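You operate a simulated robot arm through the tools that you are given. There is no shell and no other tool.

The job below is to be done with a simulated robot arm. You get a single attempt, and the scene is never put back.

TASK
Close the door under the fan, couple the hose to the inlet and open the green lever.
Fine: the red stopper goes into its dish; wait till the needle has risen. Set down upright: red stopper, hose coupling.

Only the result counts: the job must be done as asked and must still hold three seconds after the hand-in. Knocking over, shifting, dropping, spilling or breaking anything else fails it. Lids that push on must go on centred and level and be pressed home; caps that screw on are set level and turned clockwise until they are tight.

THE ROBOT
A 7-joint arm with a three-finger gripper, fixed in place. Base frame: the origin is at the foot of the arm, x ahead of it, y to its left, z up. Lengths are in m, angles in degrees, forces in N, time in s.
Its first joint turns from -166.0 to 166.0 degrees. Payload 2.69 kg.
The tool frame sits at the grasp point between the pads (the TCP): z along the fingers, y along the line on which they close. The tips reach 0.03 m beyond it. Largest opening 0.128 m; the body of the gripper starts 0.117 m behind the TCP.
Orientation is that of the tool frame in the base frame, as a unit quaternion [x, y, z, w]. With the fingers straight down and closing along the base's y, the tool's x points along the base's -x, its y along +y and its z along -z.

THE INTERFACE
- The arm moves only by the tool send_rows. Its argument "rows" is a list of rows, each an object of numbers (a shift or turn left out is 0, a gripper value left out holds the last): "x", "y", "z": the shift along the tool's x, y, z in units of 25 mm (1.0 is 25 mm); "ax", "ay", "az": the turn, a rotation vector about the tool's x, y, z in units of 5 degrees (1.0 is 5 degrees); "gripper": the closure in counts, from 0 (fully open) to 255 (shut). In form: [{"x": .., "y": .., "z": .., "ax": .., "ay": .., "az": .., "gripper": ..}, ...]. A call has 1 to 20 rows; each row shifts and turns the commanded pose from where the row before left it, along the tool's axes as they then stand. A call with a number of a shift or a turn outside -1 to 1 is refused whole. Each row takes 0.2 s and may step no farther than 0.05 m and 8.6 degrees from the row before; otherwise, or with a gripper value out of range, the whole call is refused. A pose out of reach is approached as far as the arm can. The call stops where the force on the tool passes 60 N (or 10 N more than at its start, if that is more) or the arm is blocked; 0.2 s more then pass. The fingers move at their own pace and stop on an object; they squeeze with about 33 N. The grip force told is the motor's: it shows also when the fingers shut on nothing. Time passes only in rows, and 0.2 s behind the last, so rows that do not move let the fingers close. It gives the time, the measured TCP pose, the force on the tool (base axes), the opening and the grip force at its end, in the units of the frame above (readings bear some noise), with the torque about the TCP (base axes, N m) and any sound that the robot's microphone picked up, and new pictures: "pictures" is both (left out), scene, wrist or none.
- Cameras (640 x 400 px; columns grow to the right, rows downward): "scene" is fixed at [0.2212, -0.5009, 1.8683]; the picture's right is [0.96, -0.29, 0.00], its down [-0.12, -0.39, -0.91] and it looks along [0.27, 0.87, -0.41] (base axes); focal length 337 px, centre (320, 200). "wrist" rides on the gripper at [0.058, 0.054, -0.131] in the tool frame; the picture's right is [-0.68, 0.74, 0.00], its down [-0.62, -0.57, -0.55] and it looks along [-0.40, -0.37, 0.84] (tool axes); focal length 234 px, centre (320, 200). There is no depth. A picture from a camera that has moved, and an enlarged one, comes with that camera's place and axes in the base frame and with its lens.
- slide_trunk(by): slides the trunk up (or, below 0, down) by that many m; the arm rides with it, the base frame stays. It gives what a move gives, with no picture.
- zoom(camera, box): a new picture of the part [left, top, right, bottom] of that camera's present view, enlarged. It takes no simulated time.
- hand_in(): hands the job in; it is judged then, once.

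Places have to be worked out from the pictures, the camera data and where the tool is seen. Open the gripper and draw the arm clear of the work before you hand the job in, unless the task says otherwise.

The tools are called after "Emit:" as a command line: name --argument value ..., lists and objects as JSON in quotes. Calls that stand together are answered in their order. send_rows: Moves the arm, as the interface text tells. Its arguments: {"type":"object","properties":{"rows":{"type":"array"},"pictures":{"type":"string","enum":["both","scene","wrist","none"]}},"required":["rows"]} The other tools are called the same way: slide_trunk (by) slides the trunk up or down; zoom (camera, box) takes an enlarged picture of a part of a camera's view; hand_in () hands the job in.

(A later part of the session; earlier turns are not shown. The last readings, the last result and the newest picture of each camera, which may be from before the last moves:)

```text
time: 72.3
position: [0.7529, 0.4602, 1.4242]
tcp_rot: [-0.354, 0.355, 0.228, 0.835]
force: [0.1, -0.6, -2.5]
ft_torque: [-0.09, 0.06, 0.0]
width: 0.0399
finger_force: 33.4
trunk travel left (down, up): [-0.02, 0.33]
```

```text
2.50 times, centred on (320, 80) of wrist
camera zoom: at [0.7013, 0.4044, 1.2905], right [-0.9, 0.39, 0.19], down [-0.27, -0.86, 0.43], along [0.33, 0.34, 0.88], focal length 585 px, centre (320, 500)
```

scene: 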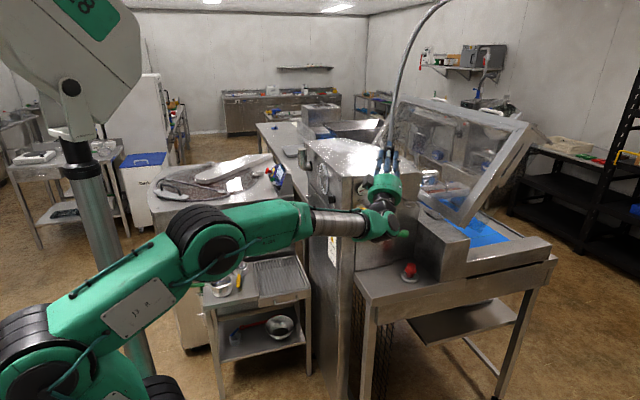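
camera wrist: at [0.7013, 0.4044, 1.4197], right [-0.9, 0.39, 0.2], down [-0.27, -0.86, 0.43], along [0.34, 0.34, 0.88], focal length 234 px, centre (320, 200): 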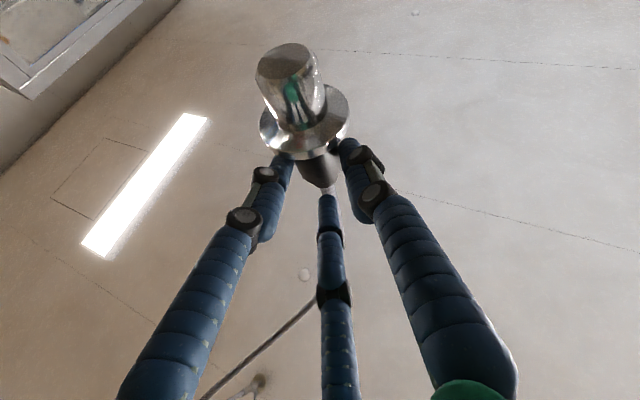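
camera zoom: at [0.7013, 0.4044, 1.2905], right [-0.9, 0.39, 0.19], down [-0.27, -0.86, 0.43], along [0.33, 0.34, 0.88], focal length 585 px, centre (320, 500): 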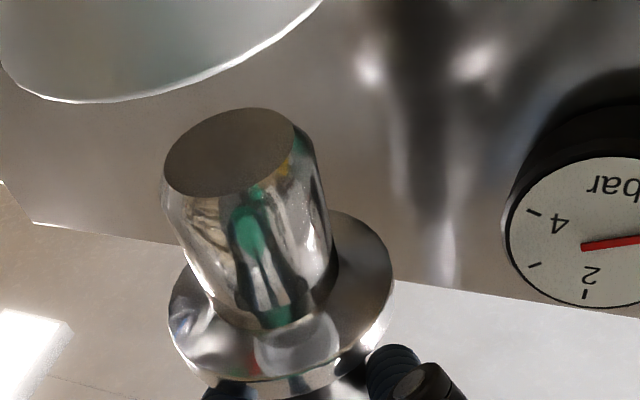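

Now both the cup rim and the nozzle are visible in the wrist view, and they agree with my numbers within 1–2 mm: rim z≈1.330, axes aligned. I'll lower to where the nozzle tip enters the cup.

Emit:
send_rows --rows '[{"x": 0.18, "y": 0.104, "z": -0.12}, {"x": 0.18, "y": 0.104, "z": -0.12}, {"x": 0.18, "y": 0.104, "z": -0.12}, {"x": 0.18, "y": 0.104, "z": -0.12}]'

Emit:
zoom --camera "scene" --box '[365, 180, 405, 220]'

Emit:
zoom --camera "wrist" --box '[220, 0, 420, 160]'

```text
time: 73.3
position: [0.7532, 0.4601, 1.3991]
tcp_rot: [-0.354, 0.356, 0.228, 0.834]
force: [0.4, 0.2, -1.1]
ft_torque: [-0.08, 0.05, -0.01]
width: 0.0397
finger_force: 32.8
trunk travel left (down, up): [-0.02, 0.33]
camera wrist: at [0.7009, 0.4042, 1.2653], right [-0.9, 0.39, 0.19], down [-0.27, -0.86, 0.43], along [0.34, 0.34, 0.88], focal length 234 px, centre (320, 200)
```

scene: 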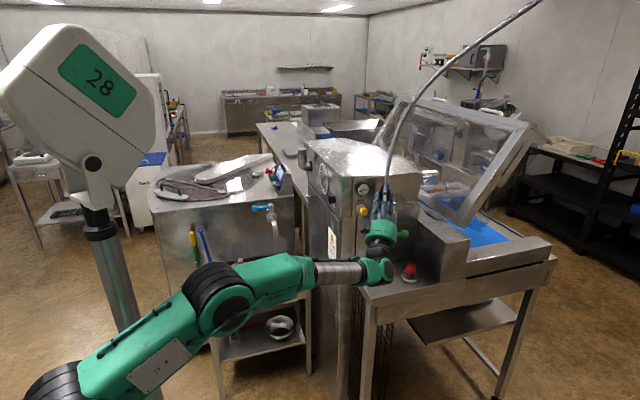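
wrist: 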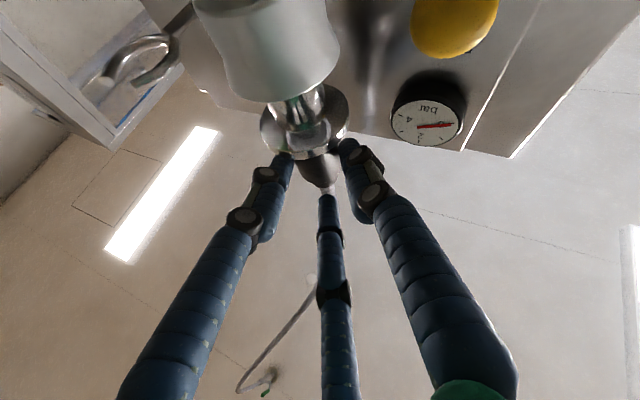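

```text
10.00 times, centred on (385, 200) of scene
camera zoom: at [0.2212, -0.5009, 1.8683], right [0.96, -0.29, 0.0], down [-0.12, -0.39, -0.91], along [0.27, 0.87, -0.41], focal length 3369 px, centre (-330, 200)
```

zoom: 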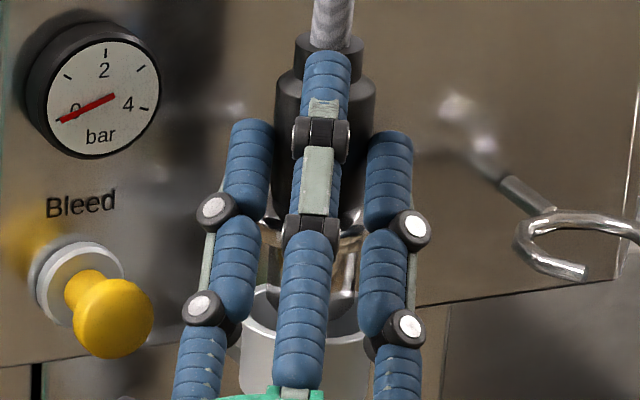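

```text
2.50 times, centred on (320, 80) of wrist
camera zoom: at [0.7009, 0.4042, 1.2653], right [-0.9, 0.39, 0.19], down [-0.27, -0.86, 0.43], along [0.34, 0.34, 0.88], focal length 585 px, centre (320, 500)
```

zoom: 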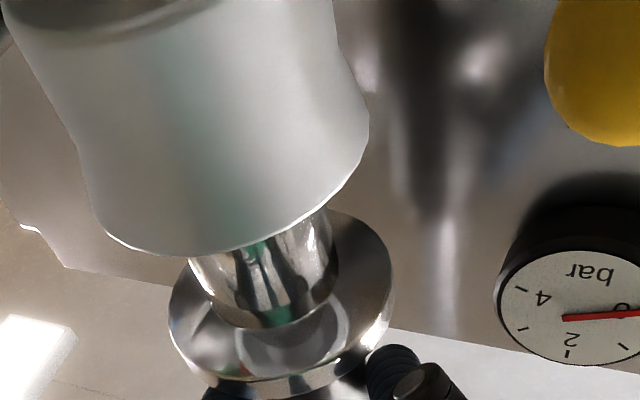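

The nozzle tip is at the cup opening and centred in both views. I'll continue down in small steps while checking force.

Emit:
send_rows --rows '[{"x": 0.09, "y": 0.052, "z": -0.06}, {"x": 0.09, "y": 0.052, "z": -0.06}, {"x": 0.09, "y": 0.052, "z": -0.06}, {"x": 0.09, "y": 0.052, "z": -0.06}]'

Emit:
zoom --camera "scene" --box '[365, 180, 405, 220]'

Emit:
zoom --camera "wrist" --box '[220, 0, 420, 160]'

```text
time: 74.3
position: [0.752, 0.4601, 1.3876]
tcp_rot: [-0.353, 0.356, 0.228, 0.835]
force: [0.0, 0.2, -2.2]
ft_torque: [-0.07, 0.05, 0.01]
width: 0.0398
finger_force: 32.9
trunk travel left (down, up): [-0.02, 0.33]
camera wrist: at [0.701, 0.4041, 1.2539], right [-0.9, 0.39, 0.2], down [-0.27, -0.86, 0.43], along [0.34, 0.34, 0.88], focal length 234 px, centre (320, 200)
```

scene: 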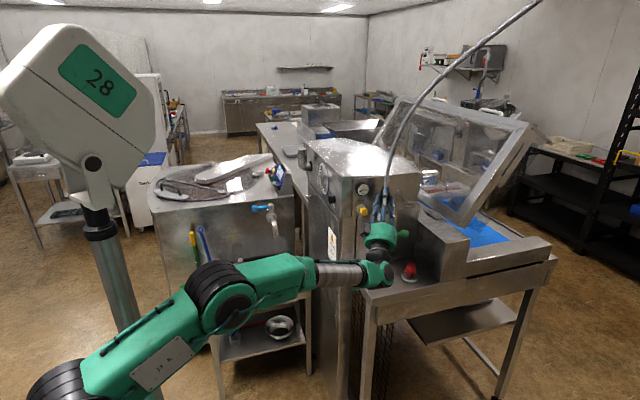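
wrist: 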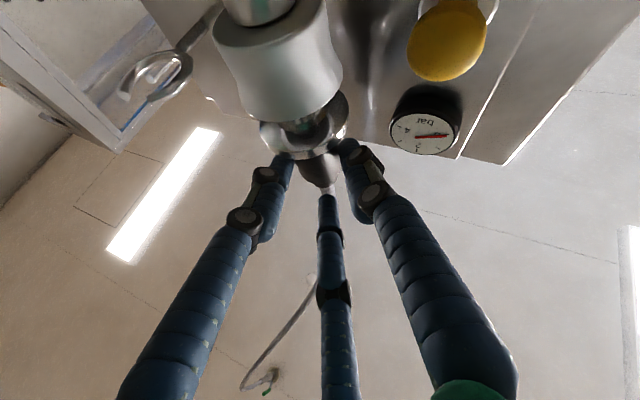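

```text
10.00 times, centred on (385, 200) of scene
camera zoom: at [0.2212, -0.5009, 1.8683], right [0.96, -0.29, 0.0], down [-0.12, -0.39, -0.91], along [0.27, 0.87, -0.41], focal length 3369 px, centre (-330, 200)
```

zoom: 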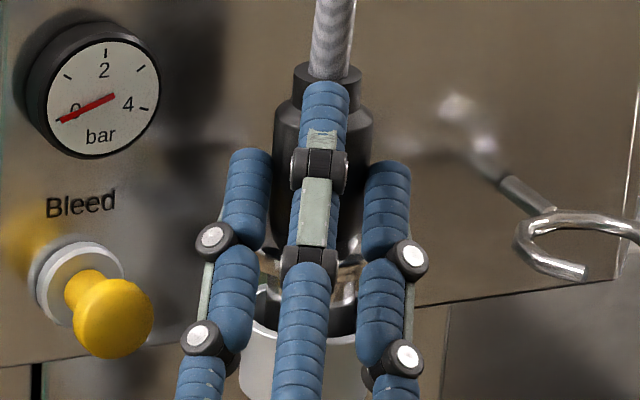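

```text
2.50 times, centred on (320, 80) of wrist
camera zoom: at [0.701, 0.4041, 1.2539], right [-0.9, 0.39, 0.2], down [-0.27, -0.86, 0.43], along [0.34, 0.34, 0.88], focal length 585 px, centre (320, 500)
```

zoom: 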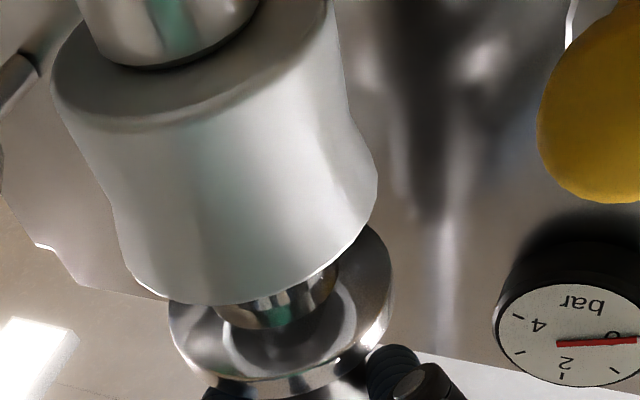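

No contact yet, the nozzle is sliding in freely. I'll continue another 14 mm down.

Emit:
send_rows --rows '[{"x": 0.09, "y": 0.052, "z": -0.06}, {"x": 0.09, "y": 0.052, "z": -0.06}, {"x": 0.09, "y": 0.052, "z": -0.06}, {"x": 0.09, "y": 0.052, "z": -0.06}, {"x": 0.06, "y": 0.035, "z": -0.04}]' --pictures "wrist"

Emit:
zoom --camera "scene" --box '[365, 180, 405, 220]'

Emit:
zoom --camera "wrist" --box '[220, 0, 420, 160]'

```text
time: 75.5
position: [0.7519, 0.4598, 1.3732]
tcp_rot: [-0.354, 0.356, 0.228, 0.835]
force: [-4.5, -7.9, 0.1]
ft_torque: [-0.54, 0.24, -0.04]
width: 0.0397
finger_force: 33.0
trunk travel left (down, up): [-0.02, 0.33]
camera wrist: at [0.7005, 0.4036, 1.2402], right [-0.9, 0.39, 0.2], down [-0.27, -0.86, 0.43], along [0.34, 0.34, 0.88], focal length 234 px, centre (320, 200)
```

wrist: 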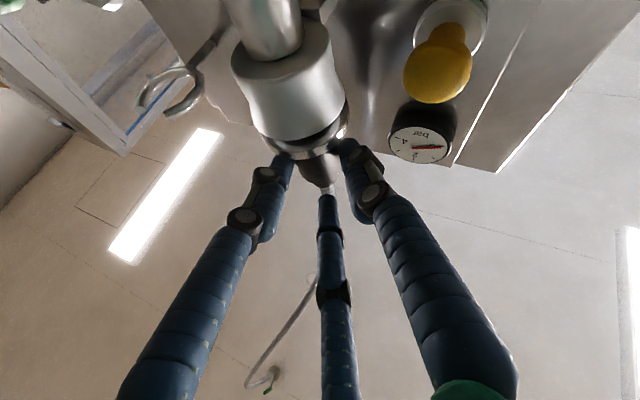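

```text
10.00 times, centred on (385, 200) of scene
camera zoom: at [0.2212, -0.5009, 1.8683], right [0.96, -0.29, 0.0], down [-0.12, -0.39, -0.91], along [0.27, 0.87, -0.41], focal length 3369 px, centre (-330, 200)
```

zoom: 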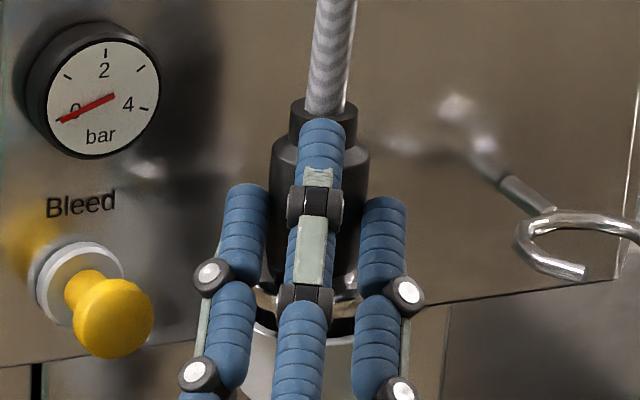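

```text
2.50 times, centred on (320, 80) of wrist
camera zoom: at [0.7005, 0.4036, 1.2402], right [-0.9, 0.39, 0.2], down [-0.27, -0.86, 0.43], along [0.34, 0.34, 0.88], focal length 585 px, centre (320, 500)
```

zoom: 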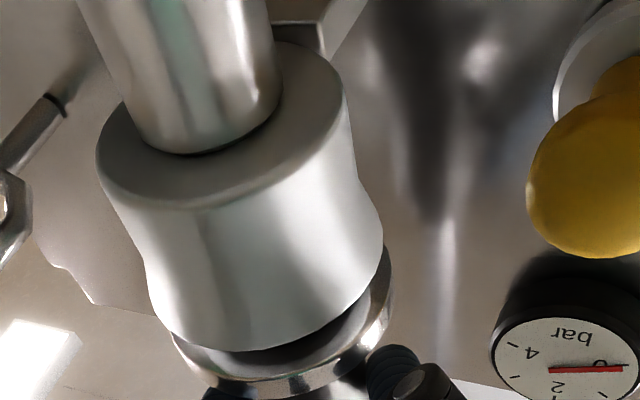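

There's a sideways reaction of about 9 N back toward me at nozzle-tip height, so the coupling sits a few mm too far forward in the cup. I'll shift it back 3 mm.

Emit:
send_rows --rows '[{"x": -0.026, "y": -0.015, "z": -0.052}, {"x": -0.026, "y": -0.015, "z": -0.052}, {}]' --pictures "none"

```text
time: 76.3
position: [0.7518, 0.4573, 1.3736]
tcp_rot: [-0.354, 0.356, 0.229, 0.834]
force: [0.4, -0.2, -2.8]
ft_torque: [-0.07, 0.04, -0.02]
width: 0.0393
finger_force: 32.9
trunk travel left (down, up): [-0.02, 0.33]
```

Lateral force is gone. Lowering further in 2 mm steps.

Emit:
send_rows --rows '[{"x": 0.06, "y": 0.035, "z": -0.04}, {"x": 0.06, "y": 0.035, "z": -0.04}, {}]' --pictures "wrist"

Emit:
zoom --camera "wrist" --box '[220, 0, 420, 160]'

Emit:
zoom --camera "scene" --box '[365, 190, 405, 230]'

```text
time: 77.1
position: [0.7506, 0.4572, 1.3719]
tcp_rot: [-0.354, 0.354, 0.228, 0.835]
force: [4.3, 3.7, 9.7]
ft_torque: [0.49, -0.3, -0.07]
width: 0.0393
finger_force: 32.6
trunk travel left (down, up): [-0.02, 0.33]
camera wrist: at [0.6993, 0.4015, 1.2384], right [-0.9, 0.39, 0.19], down [-0.28, -0.86, 0.43], along [0.33, 0.34, 0.88], focal length 234 px, centre (320, 200)
```

wrist: 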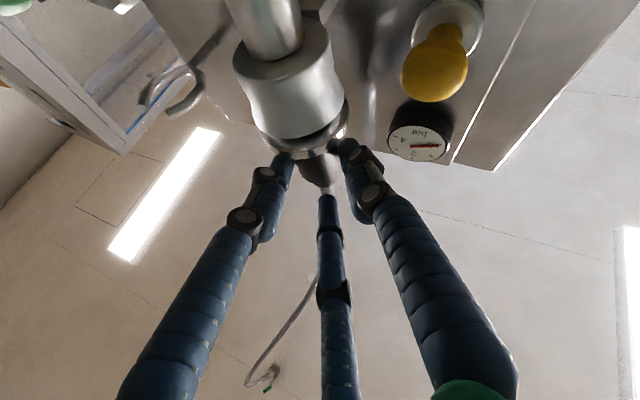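

```text
2.50 times, centred on (320, 80) of wrist
camera zoom: at [0.6993, 0.4015, 1.2384], right [-0.9, 0.39, 0.19], down [-0.28, -0.86, 0.43], along [0.33, 0.34, 0.88], focal length 585 px, centre (320, 500)
```

zoom: 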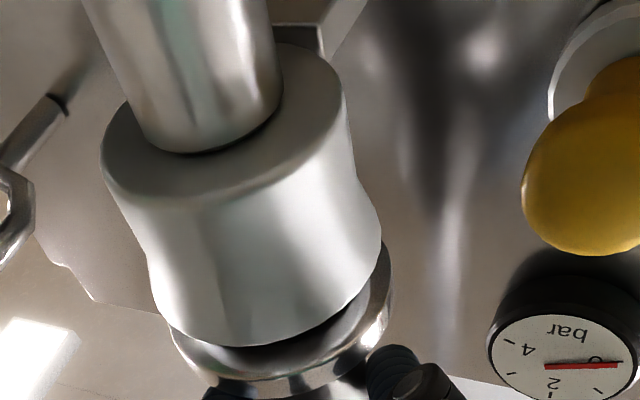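

```text
10.00 times, centred on (385, 210) of scene
camera zoom: at [0.2212, -0.5009, 1.8683], right [0.96, -0.29, 0.0], down [-0.12, -0.39, -0.91], along [0.27, 0.87, -0.41], focal length 3369 px, centre (-330, 100)
```

zoom: 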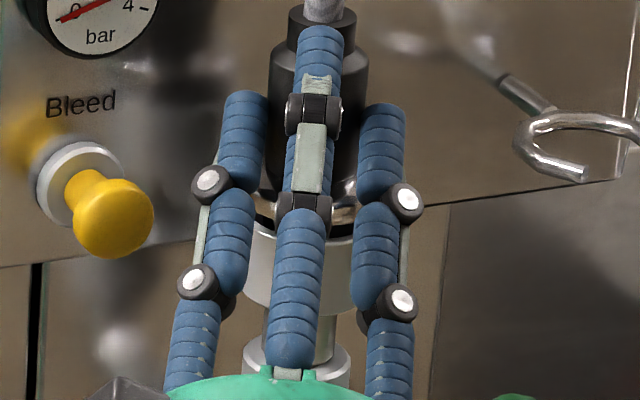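

Now a slight reaction comes from the near side (nozzle edge touching the near wall), so the centre lies between. I'll shift forward 1.5 mm.

Emit:
send_rows --rows '[{"x": 0.026, "y": 0.015, "z": 0.052}, {}, {}]' --pictures "none"

```text
time: 77.9
position: [0.7519, 0.4579, 1.3724]
tcp_rot: [-0.353, 0.354, 0.228, 0.835]
force: [2.5, -3.6, 15.8]
ft_torque: [0.26, -0.21, -0.06]
width: 0.0395
finger_force: 33.1
trunk travel left (down, up): [-0.02, 0.33]
```

Emit:
send_rows --rows '[{"x": 0.03, "y": -0.052}, {}, {}]' --pictures "none"

```text
time: 78.7
position: [0.7519, 0.459, 1.3722]
tcp_rot: [-0.355, 0.354, 0.229, 0.835]
force: [-2.2, 1.3, 20.3]
ft_torque: [0.49, -0.15, 0.1]
width: 0.0393
finger_force: 33.0
trunk travel left (down, up): [-0.02, 0.33]
```

The upward reaction of about 20 N now acts near the coupling axis, so it seems centred and meeting the push-fit seat. I'll look before pressing.

Emit:
zoom --camera "wrist" --box '[220, 20, 420, 180]'

Emit:
zoom --camera "scene" --box '[370, 180, 410, 220]'

```text
2.50 times, centred on (320, 100) of wrist
camera zoom: at [0.7003, 0.4018, 1.2381], right [-0.9, 0.39, 0.19], down [-0.28, -0.86, 0.43], along [0.33, 0.34, 0.88], focal length 585 px, centre (320, 450)
```

zoom: 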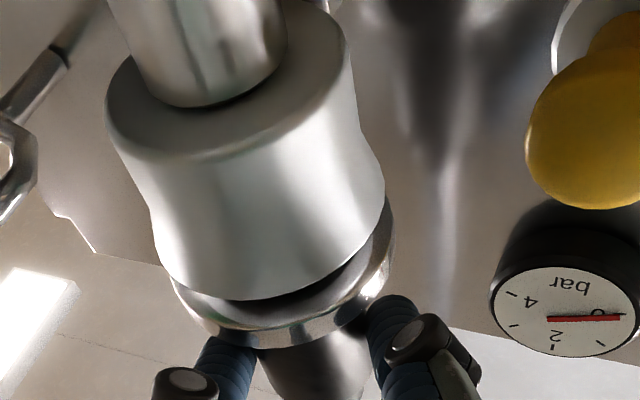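

```text
10.00 times, centred on (390, 200) of scene
camera zoom: at [0.2212, -0.5009, 1.8683], right [0.96, -0.29, 0.0], down [-0.12, -0.39, -0.91], along [0.27, 0.87, -0.41], focal length 3369 px, centre (-380, 200)
```

zoom: 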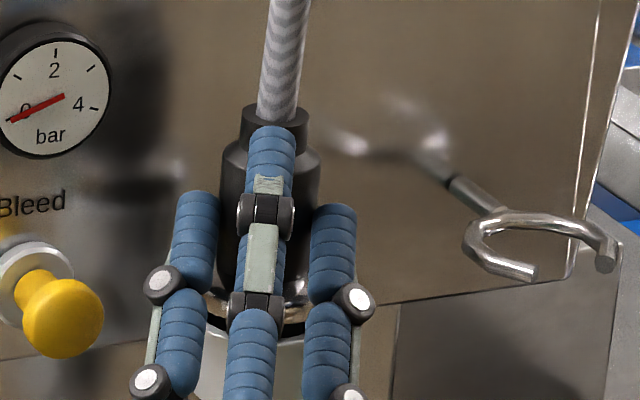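

The flange sits about 7 mm above the rim and looks level. I'll press down further in small steps.

Emit:
send_rows --rows '[{"x": 0.045, "y": 0.026, "z": -0.03}, {"x": 0.045, "y": 0.026, "z": -0.03}, {}]' --pictures "wrist"

Emit:
zoom --camera "wrist" --box '[220, 20, 420, 180]'

```text
time: 79.5
position: [0.7526, 0.4566, 1.37]
tcp_rot: [-0.353, 0.353, 0.228, 0.836]
force: [-2.8, -2.8, 26.2]
ft_torque: [0.67, -0.37, 0.06]
width: 0.0386
finger_force: 33.4
trunk travel left (down, up): [-0.02, 0.33]
camera wrist: at [0.7003, 0.4015, 1.2366], right [-0.9, 0.39, 0.19], down [-0.28, -0.86, 0.43], along [0.33, 0.34, 0.88], focal length 234 px, centre (320, 200)
```

wrist: 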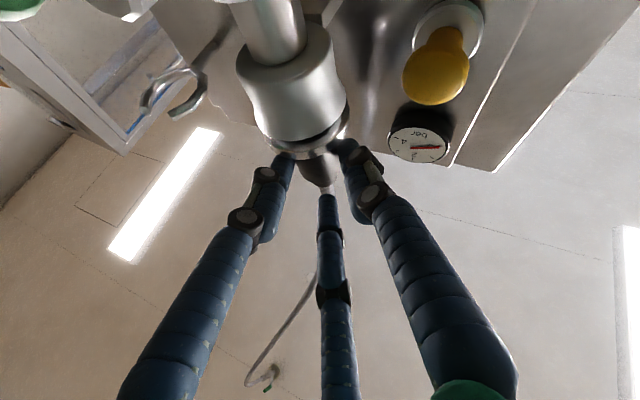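

```text
2.50 times, centred on (320, 100) of wrist
camera zoom: at [0.7003, 0.4015, 1.2366], right [-0.9, 0.39, 0.19], down [-0.28, -0.86, 0.43], along [0.33, 0.34, 0.88], focal length 585 px, centre (320, 450)
```

zoom: 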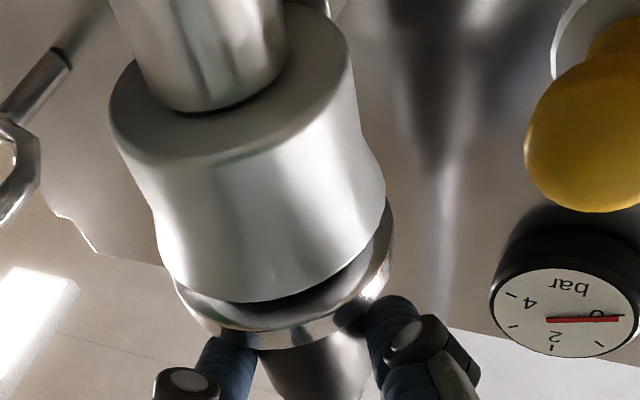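

The jaw width is creeping down (40.4 → 38.6 mm), so the coupling is edging out of the fingertips. Since the nozzle is safely inside the cup, I'll unload, open slightly, advance for a deeper hold, and regrip.

Emit:
send_rows --rows '[{"x": -0.06, "y": -0.035, "z": 0.04}, {"x": -0.06, "y": -0.035, "z": 0.04}, {}]' --pictures "none"

```text
time: 80.3
position: [0.7528, 0.4585, 1.3701]
tcp_rot: [-0.353, 0.356, 0.228, 0.835]
force: [-4.9, -4.9, 15.7]
ft_torque: [0.29, -0.2, 0.06]
width: 0.0388
finger_force: 33.3
trunk travel left (down, up): [-0.02, 0.33]
```

Emit:
send_rows --rows '[{"x": -0.06, "y": -0.035, "z": 0.04}, {}, {}]' --pictures "none"

```text
time: 81.1
position: [0.7523, 0.4579, 1.3708]
tcp_rot: [-0.355, 0.355, 0.229, 0.834]
force: [-4.2, -3.9, -2.4]
ft_torque: [-0.29, 0.28, 0.14]
width: 0.0385
finger_force: 33.1
trunk travel left (down, up): [-0.02, 0.33]
```

Vertical load is off. Now I'll open the jaws a little and check that the coupling stays in the cup.

Emit:
send_rows --rows '[{"gripper": 172}, {"gripper": 164}, {"gripper": 154}, {"gripper": 144}, {"gripper": 136}, {}]'

Emit:
zoom --camera "wrist" --box '[220, 20, 420, 180]'

Emit:
zoom --camera "scene" --box '[365, 170, 415, 220]'

```text
time: 82.5
position: [0.7537, 0.4595, 1.3724]
tcp_rot: [-0.354, 0.355, 0.229, 0.834]
force: [0.4, -0.6, -0.5]
ft_torque: [0.01, -0.02, -0.02]
width: 0.0599
finger_force: 0.0
trunk travel left (down, up): [-0.02, 0.33]
camera wrist: at [0.7014, 0.4023, 1.2394], right [-0.9, 0.39, 0.19], down [-0.27, -0.86, 0.43], along [0.34, 0.34, 0.88], focal length 234 px, centre (320, 200)
```

scene: 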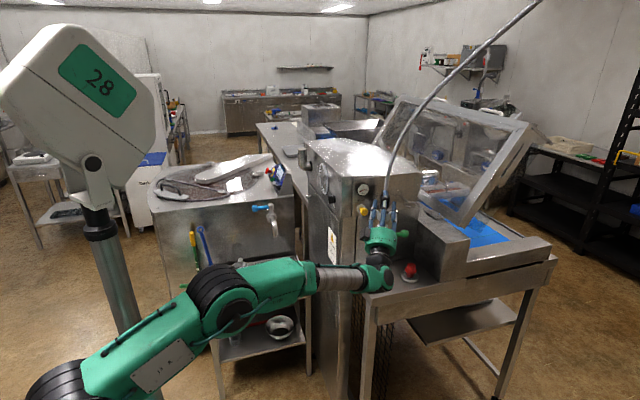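
wrist: 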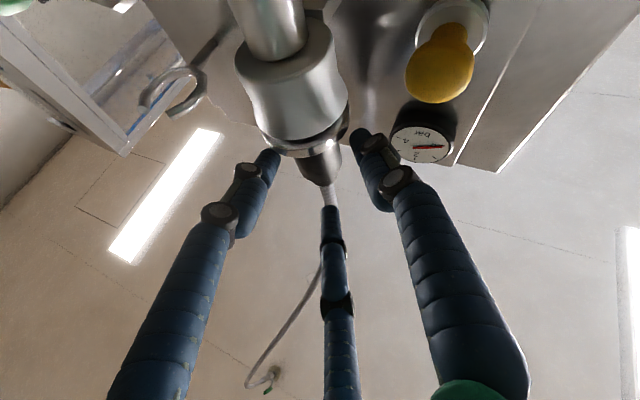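

```text
2.50 times, centred on (320, 100) of wrist
camera zoom: at [0.7014, 0.4023, 1.2394], right [-0.9, 0.39, 0.19], down [-0.27, -0.86, 0.43], along [0.34, 0.34, 0.88], focal length 585 px, centre (320, 450)
```

zoom: 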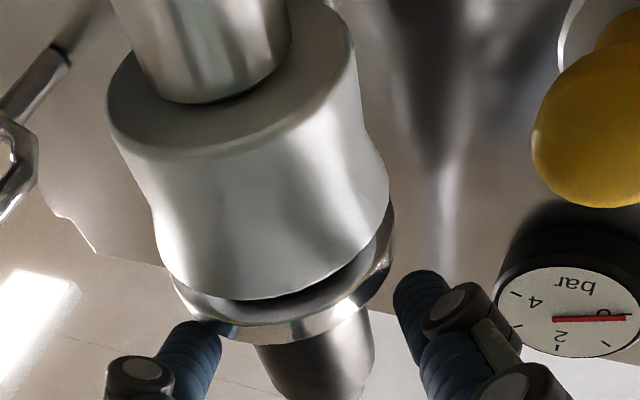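

```text
8.00 times, centred on (390, 195) of scene
camera zoom: at [0.2212, -0.5009, 1.8683], right [0.96, -0.29, 0.0], down [-0.12, -0.39, -0.91], along [0.27, 0.87, -0.41], focal length 2695 px, centre (-240, 240)
```

zoom: 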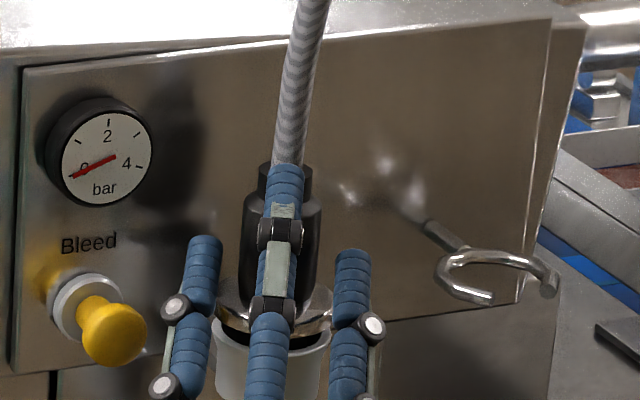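

The coupling stands on its own in the cup with its flange a few mm above the rim. I'll advance about 8 mm, go 6 mm up and 2 mm sideways for a deeper, centred hold, then regrip.

Emit:
send_rows --rows '[{"x": -0.044, "y": 0.02, "z": 0.192}, {"x": -0.044, "y": 0.02, "z": 0.192}, {}]' --pictures "wrist"

Emit:
zoom --camera "wrist" --box '[220, 60, 420, 220]'

Emit:
zoom --camera "scene" --box '[365, 170, 415, 220]'

```text
time: 83.3
position: [0.7545, 0.4663, 1.3789]
tcp_rot: [-0.354, 0.354, 0.229, 0.835]
force: [0.9, 0.0, -0.7]
ft_torque: [0.0, 0.01, 0.0]
width: 0.0598
finger_force: 0.1
trunk travel left (down, up): [-0.02, 0.33]
camera wrist: at [0.7033, 0.4102, 1.2457], right [-0.9, 0.39, 0.19], down [-0.27, -0.86, 0.43], along [0.33, 0.34, 0.88], focal length 234 px, centre (320, 200)
```

wrist: 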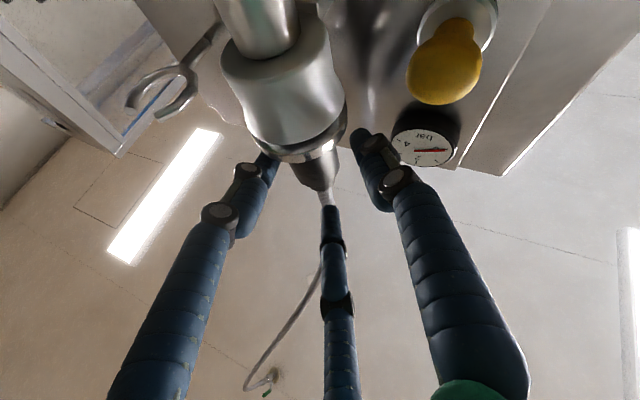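

```text
2.50 times, centred on (320, 140) of wrist
camera zoom: at [0.7033, 0.4102, 1.2457], right [-0.9, 0.39, 0.19], down [-0.27, -0.86, 0.43], along [0.33, 0.34, 0.88], focal length 585 px, centre (320, 350)
```

zoom: 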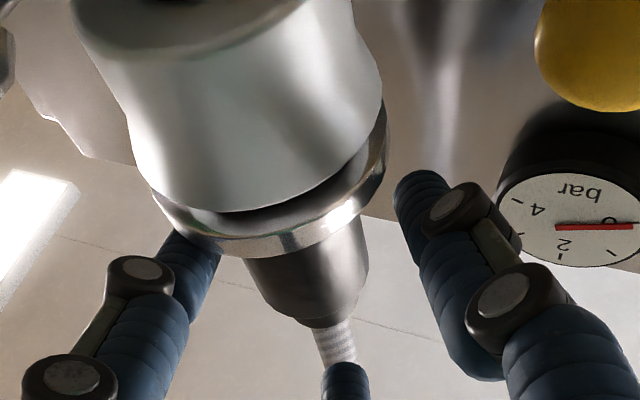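

```text
8.00 times, centred on (390, 195) of scene
camera zoom: at [0.2212, -0.5009, 1.8683], right [0.96, -0.29, 0.0], down [-0.12, -0.39, -0.91], along [0.27, 0.87, -0.41], focal length 2695 px, centre (-240, 240)
```

zoom: 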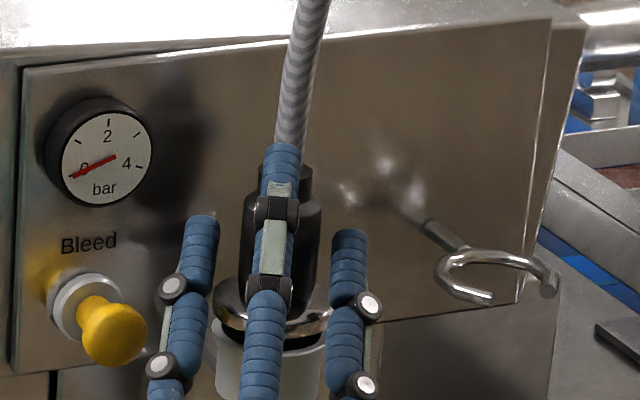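

The body is centred between the jaws (within 1 mm) and now about 9 mm inside the fingertips. Regripping.

Emit:
send_rows --rows '[{"gripper": 150}, {"gripper": 165}, {"gripper": 180}, {"gripper": 255}, {}, {}]' --pictures "wrist"

Emit:
zoom --camera "wrist" --box '[220, 60, 420, 220]'

Emit:
zoom --camera "scene" --box '[365, 170, 415, 220]'

```text
time: 84.7
position: [0.7542, 0.4662, 1.3795]
tcp_rot: [-0.354, 0.355, 0.229, 0.834]
force: [-0.1, 0.5, -0.4]
ft_torque: [-0.03, 0.01, 0.04]
width: 0.0413
finger_force: 33.2
trunk travel left (down, up): [-0.02, 0.33]
camera wrist: at [0.7033, 0.4102, 1.2454], right [-0.9, 0.39, 0.19], down [-0.27, -0.86, 0.43], along [0.34, 0.34, 0.88], focal length 234 px, centre (320, 200)
```

wrist: 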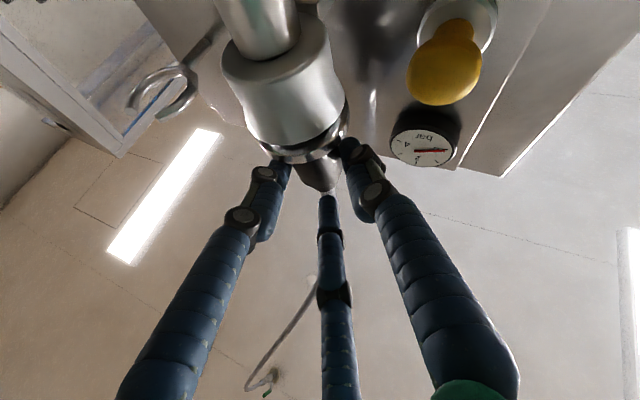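

```text
2.50 times, centred on (320, 140) of wrist
camera zoom: at [0.7033, 0.4102, 1.2454], right [-0.9, 0.39, 0.19], down [-0.27, -0.86, 0.43], along [0.34, 0.34, 0.88], focal length 585 px, centre (320, 350)
```

zoom: 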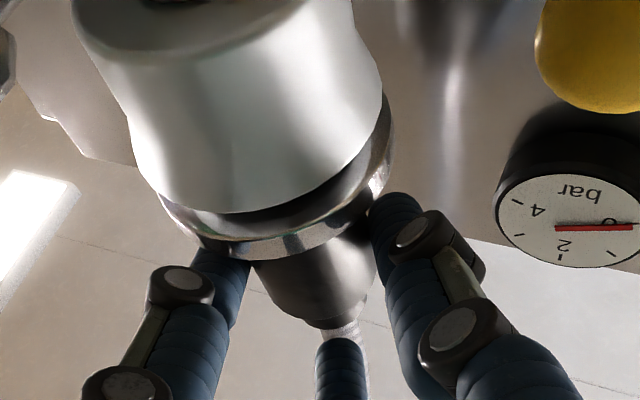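

```text
8.00 times, centred on (390, 195) of scene
camera zoom: at [0.2212, -0.5009, 1.8683], right [0.96, -0.29, 0.0], down [-0.12, -0.39, -0.91], along [0.27, 0.87, -0.41], focal length 2695 px, centre (-240, 240)
```

zoom: 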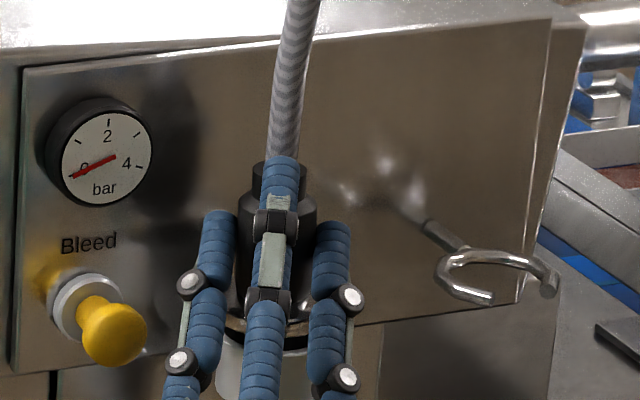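

The grip is deeper now (41.3 mm). Pressing down in small steps and watching the side forces.

Emit:
send_rows --rows '[{"x": 0.06, "y": 0.035, "z": -0.04}, {"x": 0.06, "y": 0.035, "z": -0.04}, {}]' --pictures "none"

```text
time: 85.5
position: [0.7543, 0.4655, 1.3789]
tcp_rot: [-0.354, 0.352, 0.228, 0.836]
force: [6.8, 4.8, 18.5]
ft_torque: [0.89, -0.49, -0.16]
width: 0.0413
finger_force: 32.7
trunk travel left (down, up): [-0.02, 0.33]
```

Emit:
send_rows --rows '[{"x": 0.046, "y": -0.02, "z": 0.052}, {}, {}]' --pictures "none"

```text
time: 86.3
position: [0.7548, 0.4653, 1.3784]
tcp_rot: [-0.354, 0.353, 0.229, 0.835]
force: [-1.3, -1.9, 29.8]
ft_torque: [0.66, -0.05, 0.04]
width: 0.0412
finger_force: 32.7
trunk travel left (down, up): [-0.02, 0.33]
```

Side forces are small now. I'll press harder.

Emit:
send_rows --rows '[{"x": 0.068, "y": 0.009, "z": -0.04}, {"x": 0.06, "y": 0.035, "z": -0.04}, {}]' --pictures "wrist"

Emit:
zoom --camera "wrist" --box '[220, 60, 420, 220]'

Emit:
zoom --camera "scene" --box '[365, 170, 415, 220]'

```text
time: 87.1
position: [0.7534, 0.4652, 1.377]
tcp_rot: [-0.353, 0.351, 0.227, 0.837]
force: [2.6, -0.4, 47.7]
ft_torque: [1.04, -0.38, -0.06]
width: 0.0416
finger_force: 33.6
trunk travel left (down, up): [-0.02, 0.33]
camera wrist: at [0.7037, 0.409, 1.2439], right [-0.9, 0.39, 0.19], down [-0.28, -0.86, 0.43], along [0.33, 0.33, 0.88], focal length 234 px, centre (320, 200)
```

wrist: 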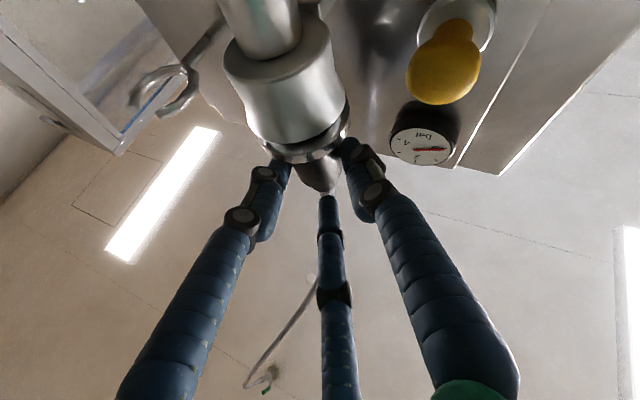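

```text
2.50 times, centred on (320, 140) of wrist
camera zoom: at [0.7037, 0.409, 1.2439], right [-0.9, 0.39, 0.19], down [-0.28, -0.86, 0.43], along [0.33, 0.33, 0.88], focal length 585 px, centre (320, 350)
```

zoom: 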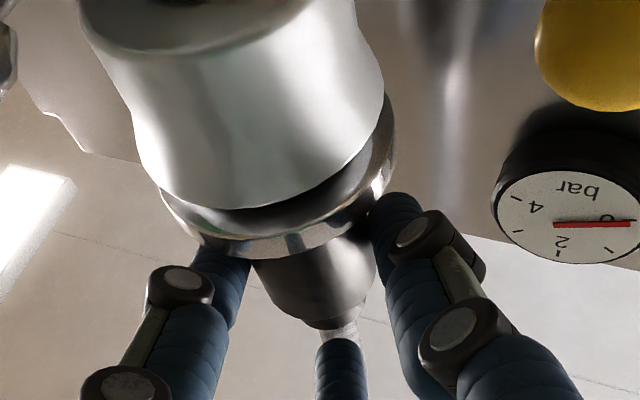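

```text
8.00 times, centred on (390, 195) of scene
camera zoom: at [0.2212, -0.5009, 1.8683], right [0.96, -0.29, 0.0], down [-0.12, -0.39, -0.91], along [0.27, 0.87, -0.41], focal length 2695 px, centre (-240, 240)
```

zoom: 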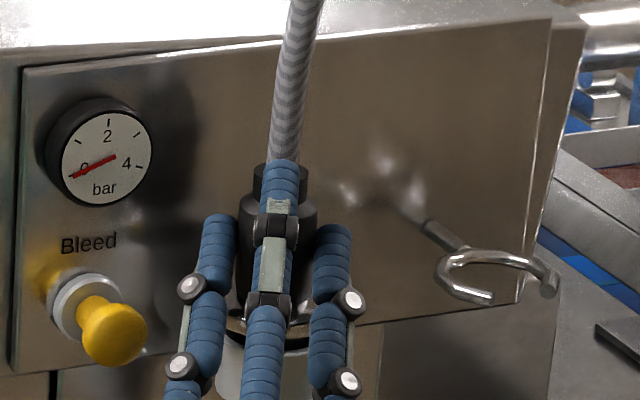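

It takes 48 N without going lower, so the nozzle seems bottomed, with the flange still about 7–8 mm above the rim. I'll unload, release and step back to see whether it sits level and centred.

Emit:
send_rows --rows '[{"x": -0.09, "y": -0.052, "z": 0.06}, {"x": -0.06, "y": -0.035, "z": 0.04}, {}, {}]' --pictures "none"

```text
time: 88.1
position: [0.7558, 0.4653, 1.3765]
tcp_rot: [-0.353, 0.355, 0.229, 0.835]
force: [-5.2, -4.5, 30.5]
ft_torque: [0.44, 0.23, 0.09]
width: 0.0415
finger_force: 33.4
trunk travel left (down, up): [-0.02, 0.33]
```

Emit:
send_rows --rows '[{"x": -0.09, "y": -0.052, "z": 0.06}, {"x": -0.03, "y": -0.017, "z": 0.02}, {}, {}]' --pictures "none"

```text
time: 89.1
position: [0.7544, 0.4659, 1.3777]
tcp_rot: [-0.354, 0.356, 0.229, 0.834]
force: [-4.4, -5.9, 7.4]
ft_torque: [-0.11, 0.15, 0.06]
width: 0.0415
finger_force: 32.6
trunk travel left (down, up): [-0.02, 0.33]
```

Emit:
send_rows --rows '[{"x": -0.026, "y": -0.015, "z": -0.052}, {}, {}]' --pictures "none"

```text
time: 89.9
position: [0.7553, 0.4651, 1.3778]
tcp_rot: [-0.354, 0.356, 0.229, 0.834]
force: [0.3, 0.8, 0.1]
ft_torque: [-0.04, 0.08, 0.03]
width: 0.0415
finger_force: 33.2
trunk travel left (down, up): [-0.02, 0.33]
```

All forces are neutral here, so the coupling is centred in this grip. I'll press straight down from this position.

Emit:
send_rows --rows '[{"x": 0.06, "y": 0.035, "z": -0.04}, {"x": 0.06, "y": 0.035, "z": -0.04}, {"x": 0.06, "y": 0.035, "z": -0.04}, {}]' --pictures "none"

```text
time: 90.9
position: [0.7552, 0.4644, 1.3788]
tcp_rot: [-0.354, 0.353, 0.229, 0.836]
force: [6.6, 7.0, 23.5]
ft_torque: [0.89, -0.6, -0.09]
width: 0.0416
finger_force: 32.9
trunk travel left (down, up): [-0.02, 0.33]
```

No further descent. I'll check whether it has locked: return to neutral and pull up gently a few mm.

Emit:
send_rows --rows '[{"x": -0.09, "y": -0.052, "z": 0.06}, {"x": -0.09, "y": -0.052, "z": 0.06}, {"x": -0.045, "y": -0.026, "z": 0.03}, {}, {}]' --pictures "wrist"

Emit:
zoom --camera "wrist" --box '[220, 60, 420, 220]'

```text
time: 92.1
position: [0.7563, 0.4657, 1.3776]
tcp_rot: [-0.354, 0.356, 0.228, 0.834]
force: [0.0, 0.1, -0.1]
ft_torque: [-0.1, 0.02, 0.03]
width: 0.0415
finger_force: 33.4
trunk travel left (down, up): [-0.02, 0.33]
camera wrist: at [0.7043, 0.4085, 1.2453], right [-0.9, 0.39, 0.2], down [-0.27, -0.86, 0.44], along [0.34, 0.34, 0.88], focal length 234 px, centre (320, 200)
```

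wrist: 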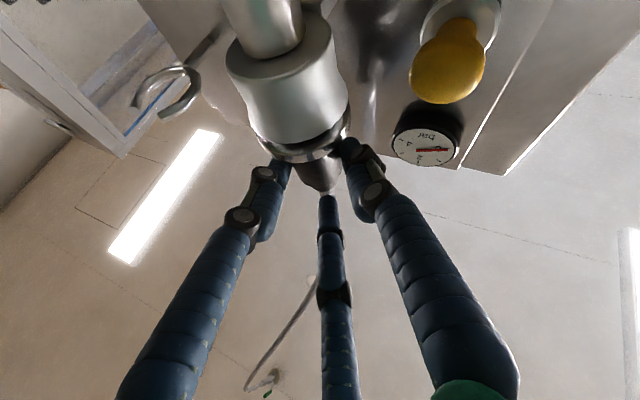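

```text
2.50 times, centred on (320, 140) of wrist
camera zoom: at [0.7043, 0.4085, 1.2453], right [-0.9, 0.39, 0.2], down [-0.27, -0.86, 0.44], along [0.34, 0.34, 0.88], focal length 585 px, centre (320, 350)
```

zoom: 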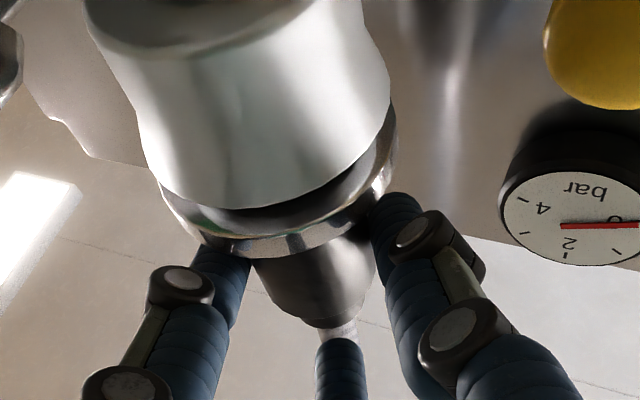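

Emit:
send_rows --rows '[{"x": -0.09, "y": -0.052, "z": 0.06}, {"x": -0.09, "y": -0.052, "z": 0.06}, {}, {}]' --pictures "wrist"

Emit:
zoom --camera "wrist" --box '[220, 60, 420, 220]'

Emit:
zoom --camera "scene" --box '[365, 180, 405, 220]'

```text
time: 93.1
position: [0.7558, 0.465, 1.3861]
tcp_rot: [-0.353, 0.355, 0.227, 0.835]
force: [0.0, 0.3, -2.5]
ft_torque: [-0.1, 0.06, -0.02]
width: 0.0417
finger_force: 32.9
trunk travel left (down, up): [-0.02, 0.33]
camera wrist: at [0.7044, 0.4088, 1.2535], right [-0.9, 0.39, 0.19], down [-0.27, -0.86, 0.43], along [0.34, 0.34, 0.88], focal length 234 px, centre (320, 200)
```

wrist: 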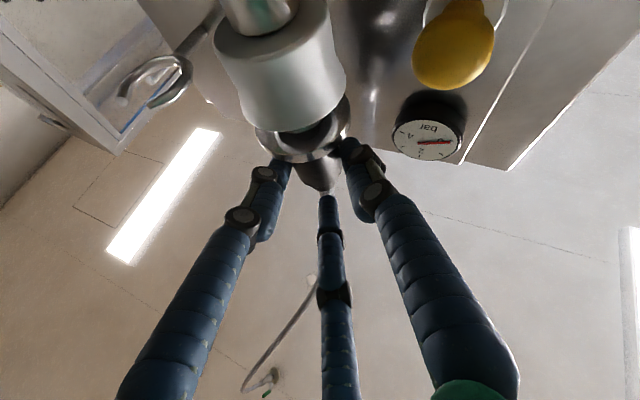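

```text
2.50 times, centred on (320, 140) of wrist
camera zoom: at [0.7044, 0.4088, 1.2535], right [-0.9, 0.39, 0.19], down [-0.27, -0.86, 0.43], along [0.34, 0.34, 0.88], focal length 585 px, centre (320, 350)
```

zoom: 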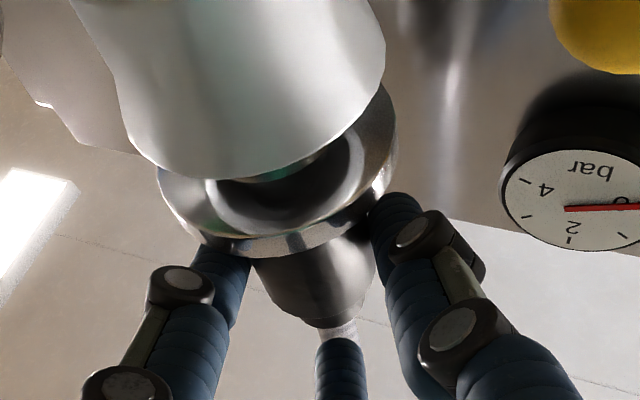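

```text
10.00 times, centred on (385, 200) of scene
camera zoom: at [0.2212, -0.5009, 1.8683], right [0.96, -0.29, 0.0], down [-0.12, -0.39, -0.91], along [0.27, 0.87, -0.41], focal length 3369 px, centre (-330, 200)
```

zoom: 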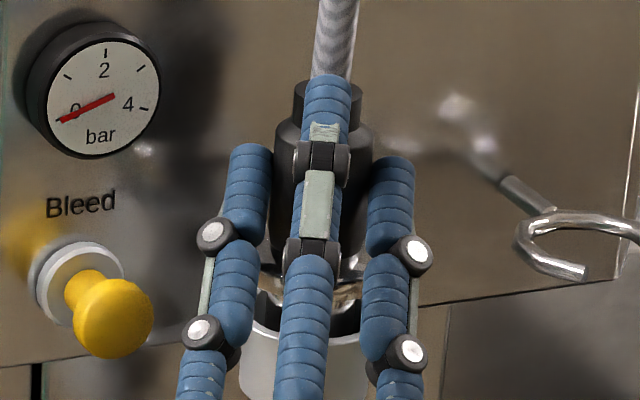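

It lifts freely, so there's no latch; it simply bottoms in a close-fitting socket. I'll lower it again to the seat and press once more with moderate force.

Emit:
send_rows --rows '[{"x": 0.09, "y": 0.052, "z": -0.06}, {"x": 0.09, "y": 0.052, "z": -0.06}, {"x": 0.09, "y": 0.052, "z": -0.06}, {}]' --pictures "none"

```text
time: 94.1
position: [0.7571, 0.4653, 1.3781]
tcp_rot: [-0.353, 0.355, 0.228, 0.835]
force: [0.2, 0.3, -1.9]
ft_torque: [-0.04, 0.02, -0.01]
width: 0.0412
finger_force: 33.3
trunk travel left (down, up): [-0.02, 0.33]
```

Emit:
send_rows --rows '[{"x": 0.045, "y": 0.026, "z": -0.03}, {"x": 0.045, "y": 0.026, "z": -0.03}, {}, {}]' --pictures "none"

```text
time: 95.1
position: [0.7554, 0.4644, 1.3786]
tcp_rot: [-0.353, 0.354, 0.228, 0.835]
force: [5.9, 4.3, 16.7]
ft_torque: [0.61, -0.4, -0.09]
width: 0.0412
finger_force: 33.1
trunk travel left (down, up): [-0.02, 0.33]
```

It again stops at the same height, with the nozzle resting at the bottom of the socket. I'll unload, shift to neutral and release, then back away to inspect.

Emit:
send_rows --rows '[{"x": -0.06, "y": -0.035, "z": 0.04}, {"x": -0.04, "y": -0.023, "z": 0.027}, {}, {}]' --pictures "none"

```text
time: 96.1
position: [0.7557, 0.465, 1.3787]
tcp_rot: [-0.354, 0.355, 0.228, 0.834]
force: [-2.5, 0.3, 6.3]
ft_torque: [0.09, 0.16, 0.07]
width: 0.0413
finger_force: 32.9
trunk travel left (down, up): [-0.02, 0.33]
```

Emit:
send_rows --rows '[{"x": -0.015, "y": -0.009, "z": 0.01, "gripper": 172}, {"gripper": 164}, {"gripper": 154}, {"gripper": 140}, {"gripper": 125}, {}]' --pictures "wrist"

Emit:
zoom --camera "wrist" --box '[220, 60, 420, 220]'

Emit:
zoom --camera "scene" --box '[365, 180, 405, 220]'

```text
time: 97.5
position: [0.7555, 0.4641, 1.3795]
tcp_rot: [-0.354, 0.356, 0.228, 0.835]
force: [-0.1, -1.0, -0.1]
ft_torque: [0.0, 0.01, -0.03]
width: 0.0654
finger_force: 0.1
trunk travel left (down, up): [-0.02, 0.33]
camera wrist: at [0.7044, 0.4085, 1.246], right [-0.9, 0.39, 0.19], down [-0.27, -0.86, 0.43], along [0.34, 0.34, 0.88], focal length 234 px, centre (320, 200)
```

wrist: 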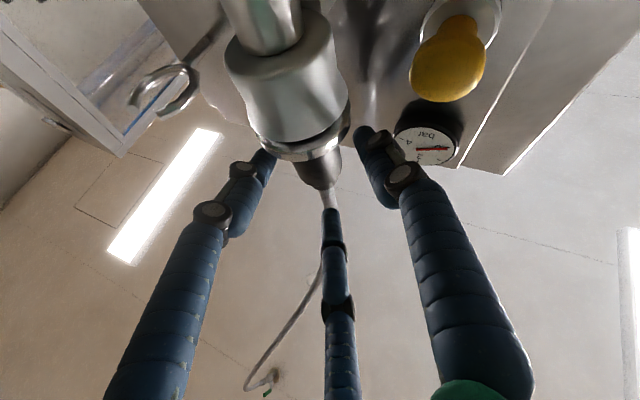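

```text
2.50 times, centred on (320, 140) of wrist
camera zoom: at [0.7044, 0.4085, 1.246], right [-0.9, 0.39, 0.19], down [-0.27, -0.86, 0.43], along [0.34, 0.34, 0.88], focal length 585 px, centre (320, 350)
```

zoom: 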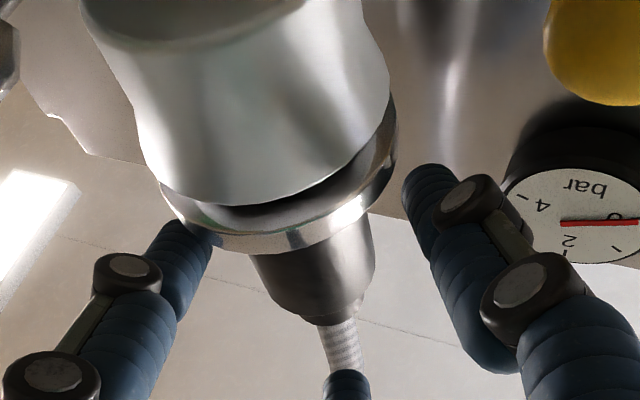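

```text
10.00 times, centred on (385, 200) of scene
camera zoom: at [0.2212, -0.5009, 1.8683], right [0.96, -0.29, 0.0], down [-0.12, -0.39, -0.91], along [0.27, 0.87, -0.41], focal length 3369 px, centre (-330, 200)
```

zoom: 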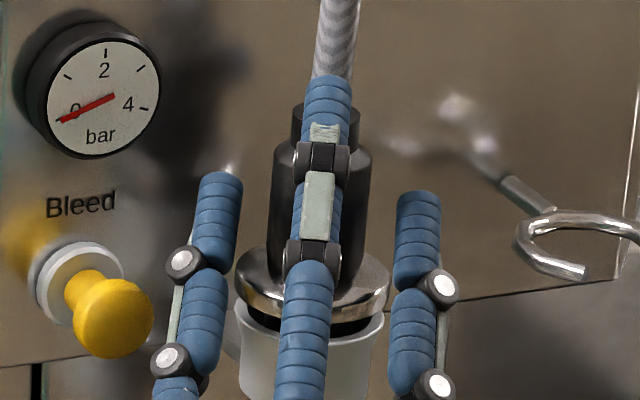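

Released; the coupling stays put. I'll retreat horizontally to get an unobstructed view.

Emit:
send_rows --rows '[{"x": -0.217, "y": -0.125, "z": -0.433}, {"x": -0.433, "y": -0.25, "z": -0.866}, {"x": -0.433, "y": -0.25, "z": -0.866}, {"x": -0.433, "y": -0.25, "z": -0.866}, {"x": -0.433, "y": -0.25, "z": -0.866}]'

Emit:
zoom --camera "wrist" --box '[220, 0, 420, 160]'

Emit:
zoom --camera "scene" --box '[365, 180, 405, 220]'

```text
time: 98.7
position: [0.7005, 0.3661, 1.38]
tcp_rot: [-0.355, 0.354, 0.229, 0.835]
force: [0.4, -0.5, -0.3]
ft_torque: [0.02, 0.0, -0.01]
width: 0.0654
finger_force: 0.1
trunk travel left (down, up): [-0.02, 0.33]
camera wrist: at [0.6486, 0.3098, 1.2468], right [-0.9, 0.39, 0.19], down [-0.28, -0.86, 0.43], along [0.33, 0.34, 0.88], focal length 234 px, centre (320, 200)
```

scene: 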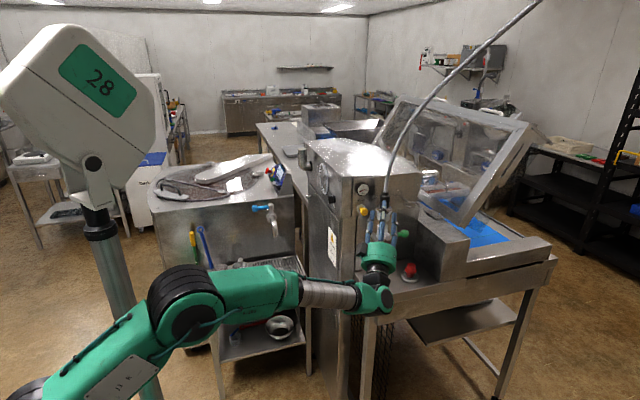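
wrist: 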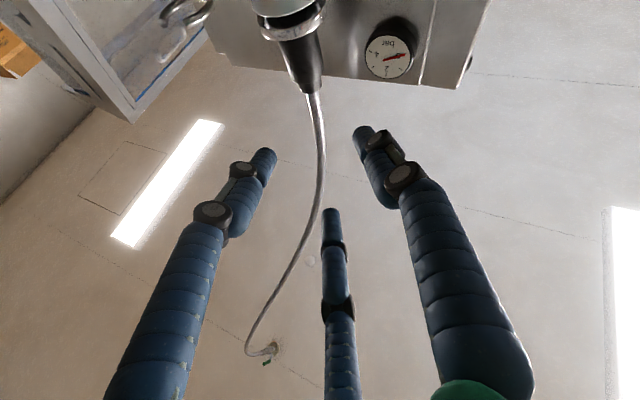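

```text
2.50 times, centred on (320, 80) of wrist
camera zoom: at [0.6486, 0.3098, 1.2468], right [-0.9, 0.39, 0.19], down [-0.28, -0.86, 0.43], along [0.33, 0.34, 0.88], focal length 585 px, centre (320, 500)
```

zoom: 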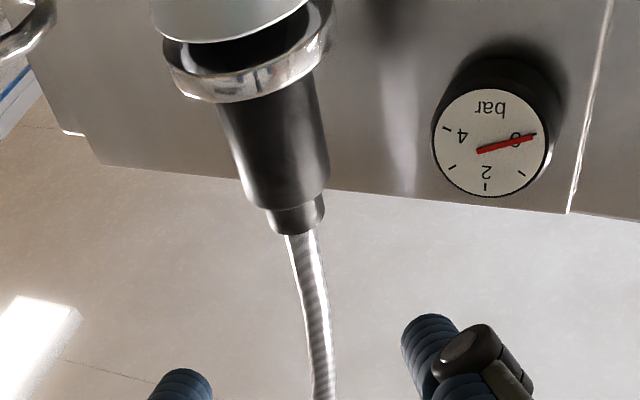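

```text
10.00 times, centred on (385, 200) of scene
camera zoom: at [0.2212, -0.5009, 1.8683], right [0.96, -0.29, 0.0], down [-0.12, -0.39, -0.91], along [0.27, 0.87, -0.41], focal length 3369 px, centre (-330, 200)
```

zoom: 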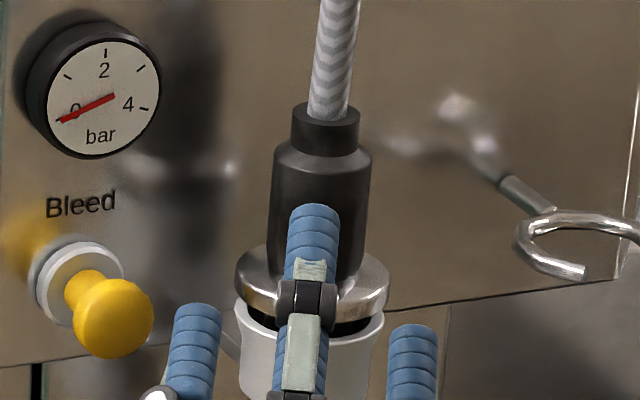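

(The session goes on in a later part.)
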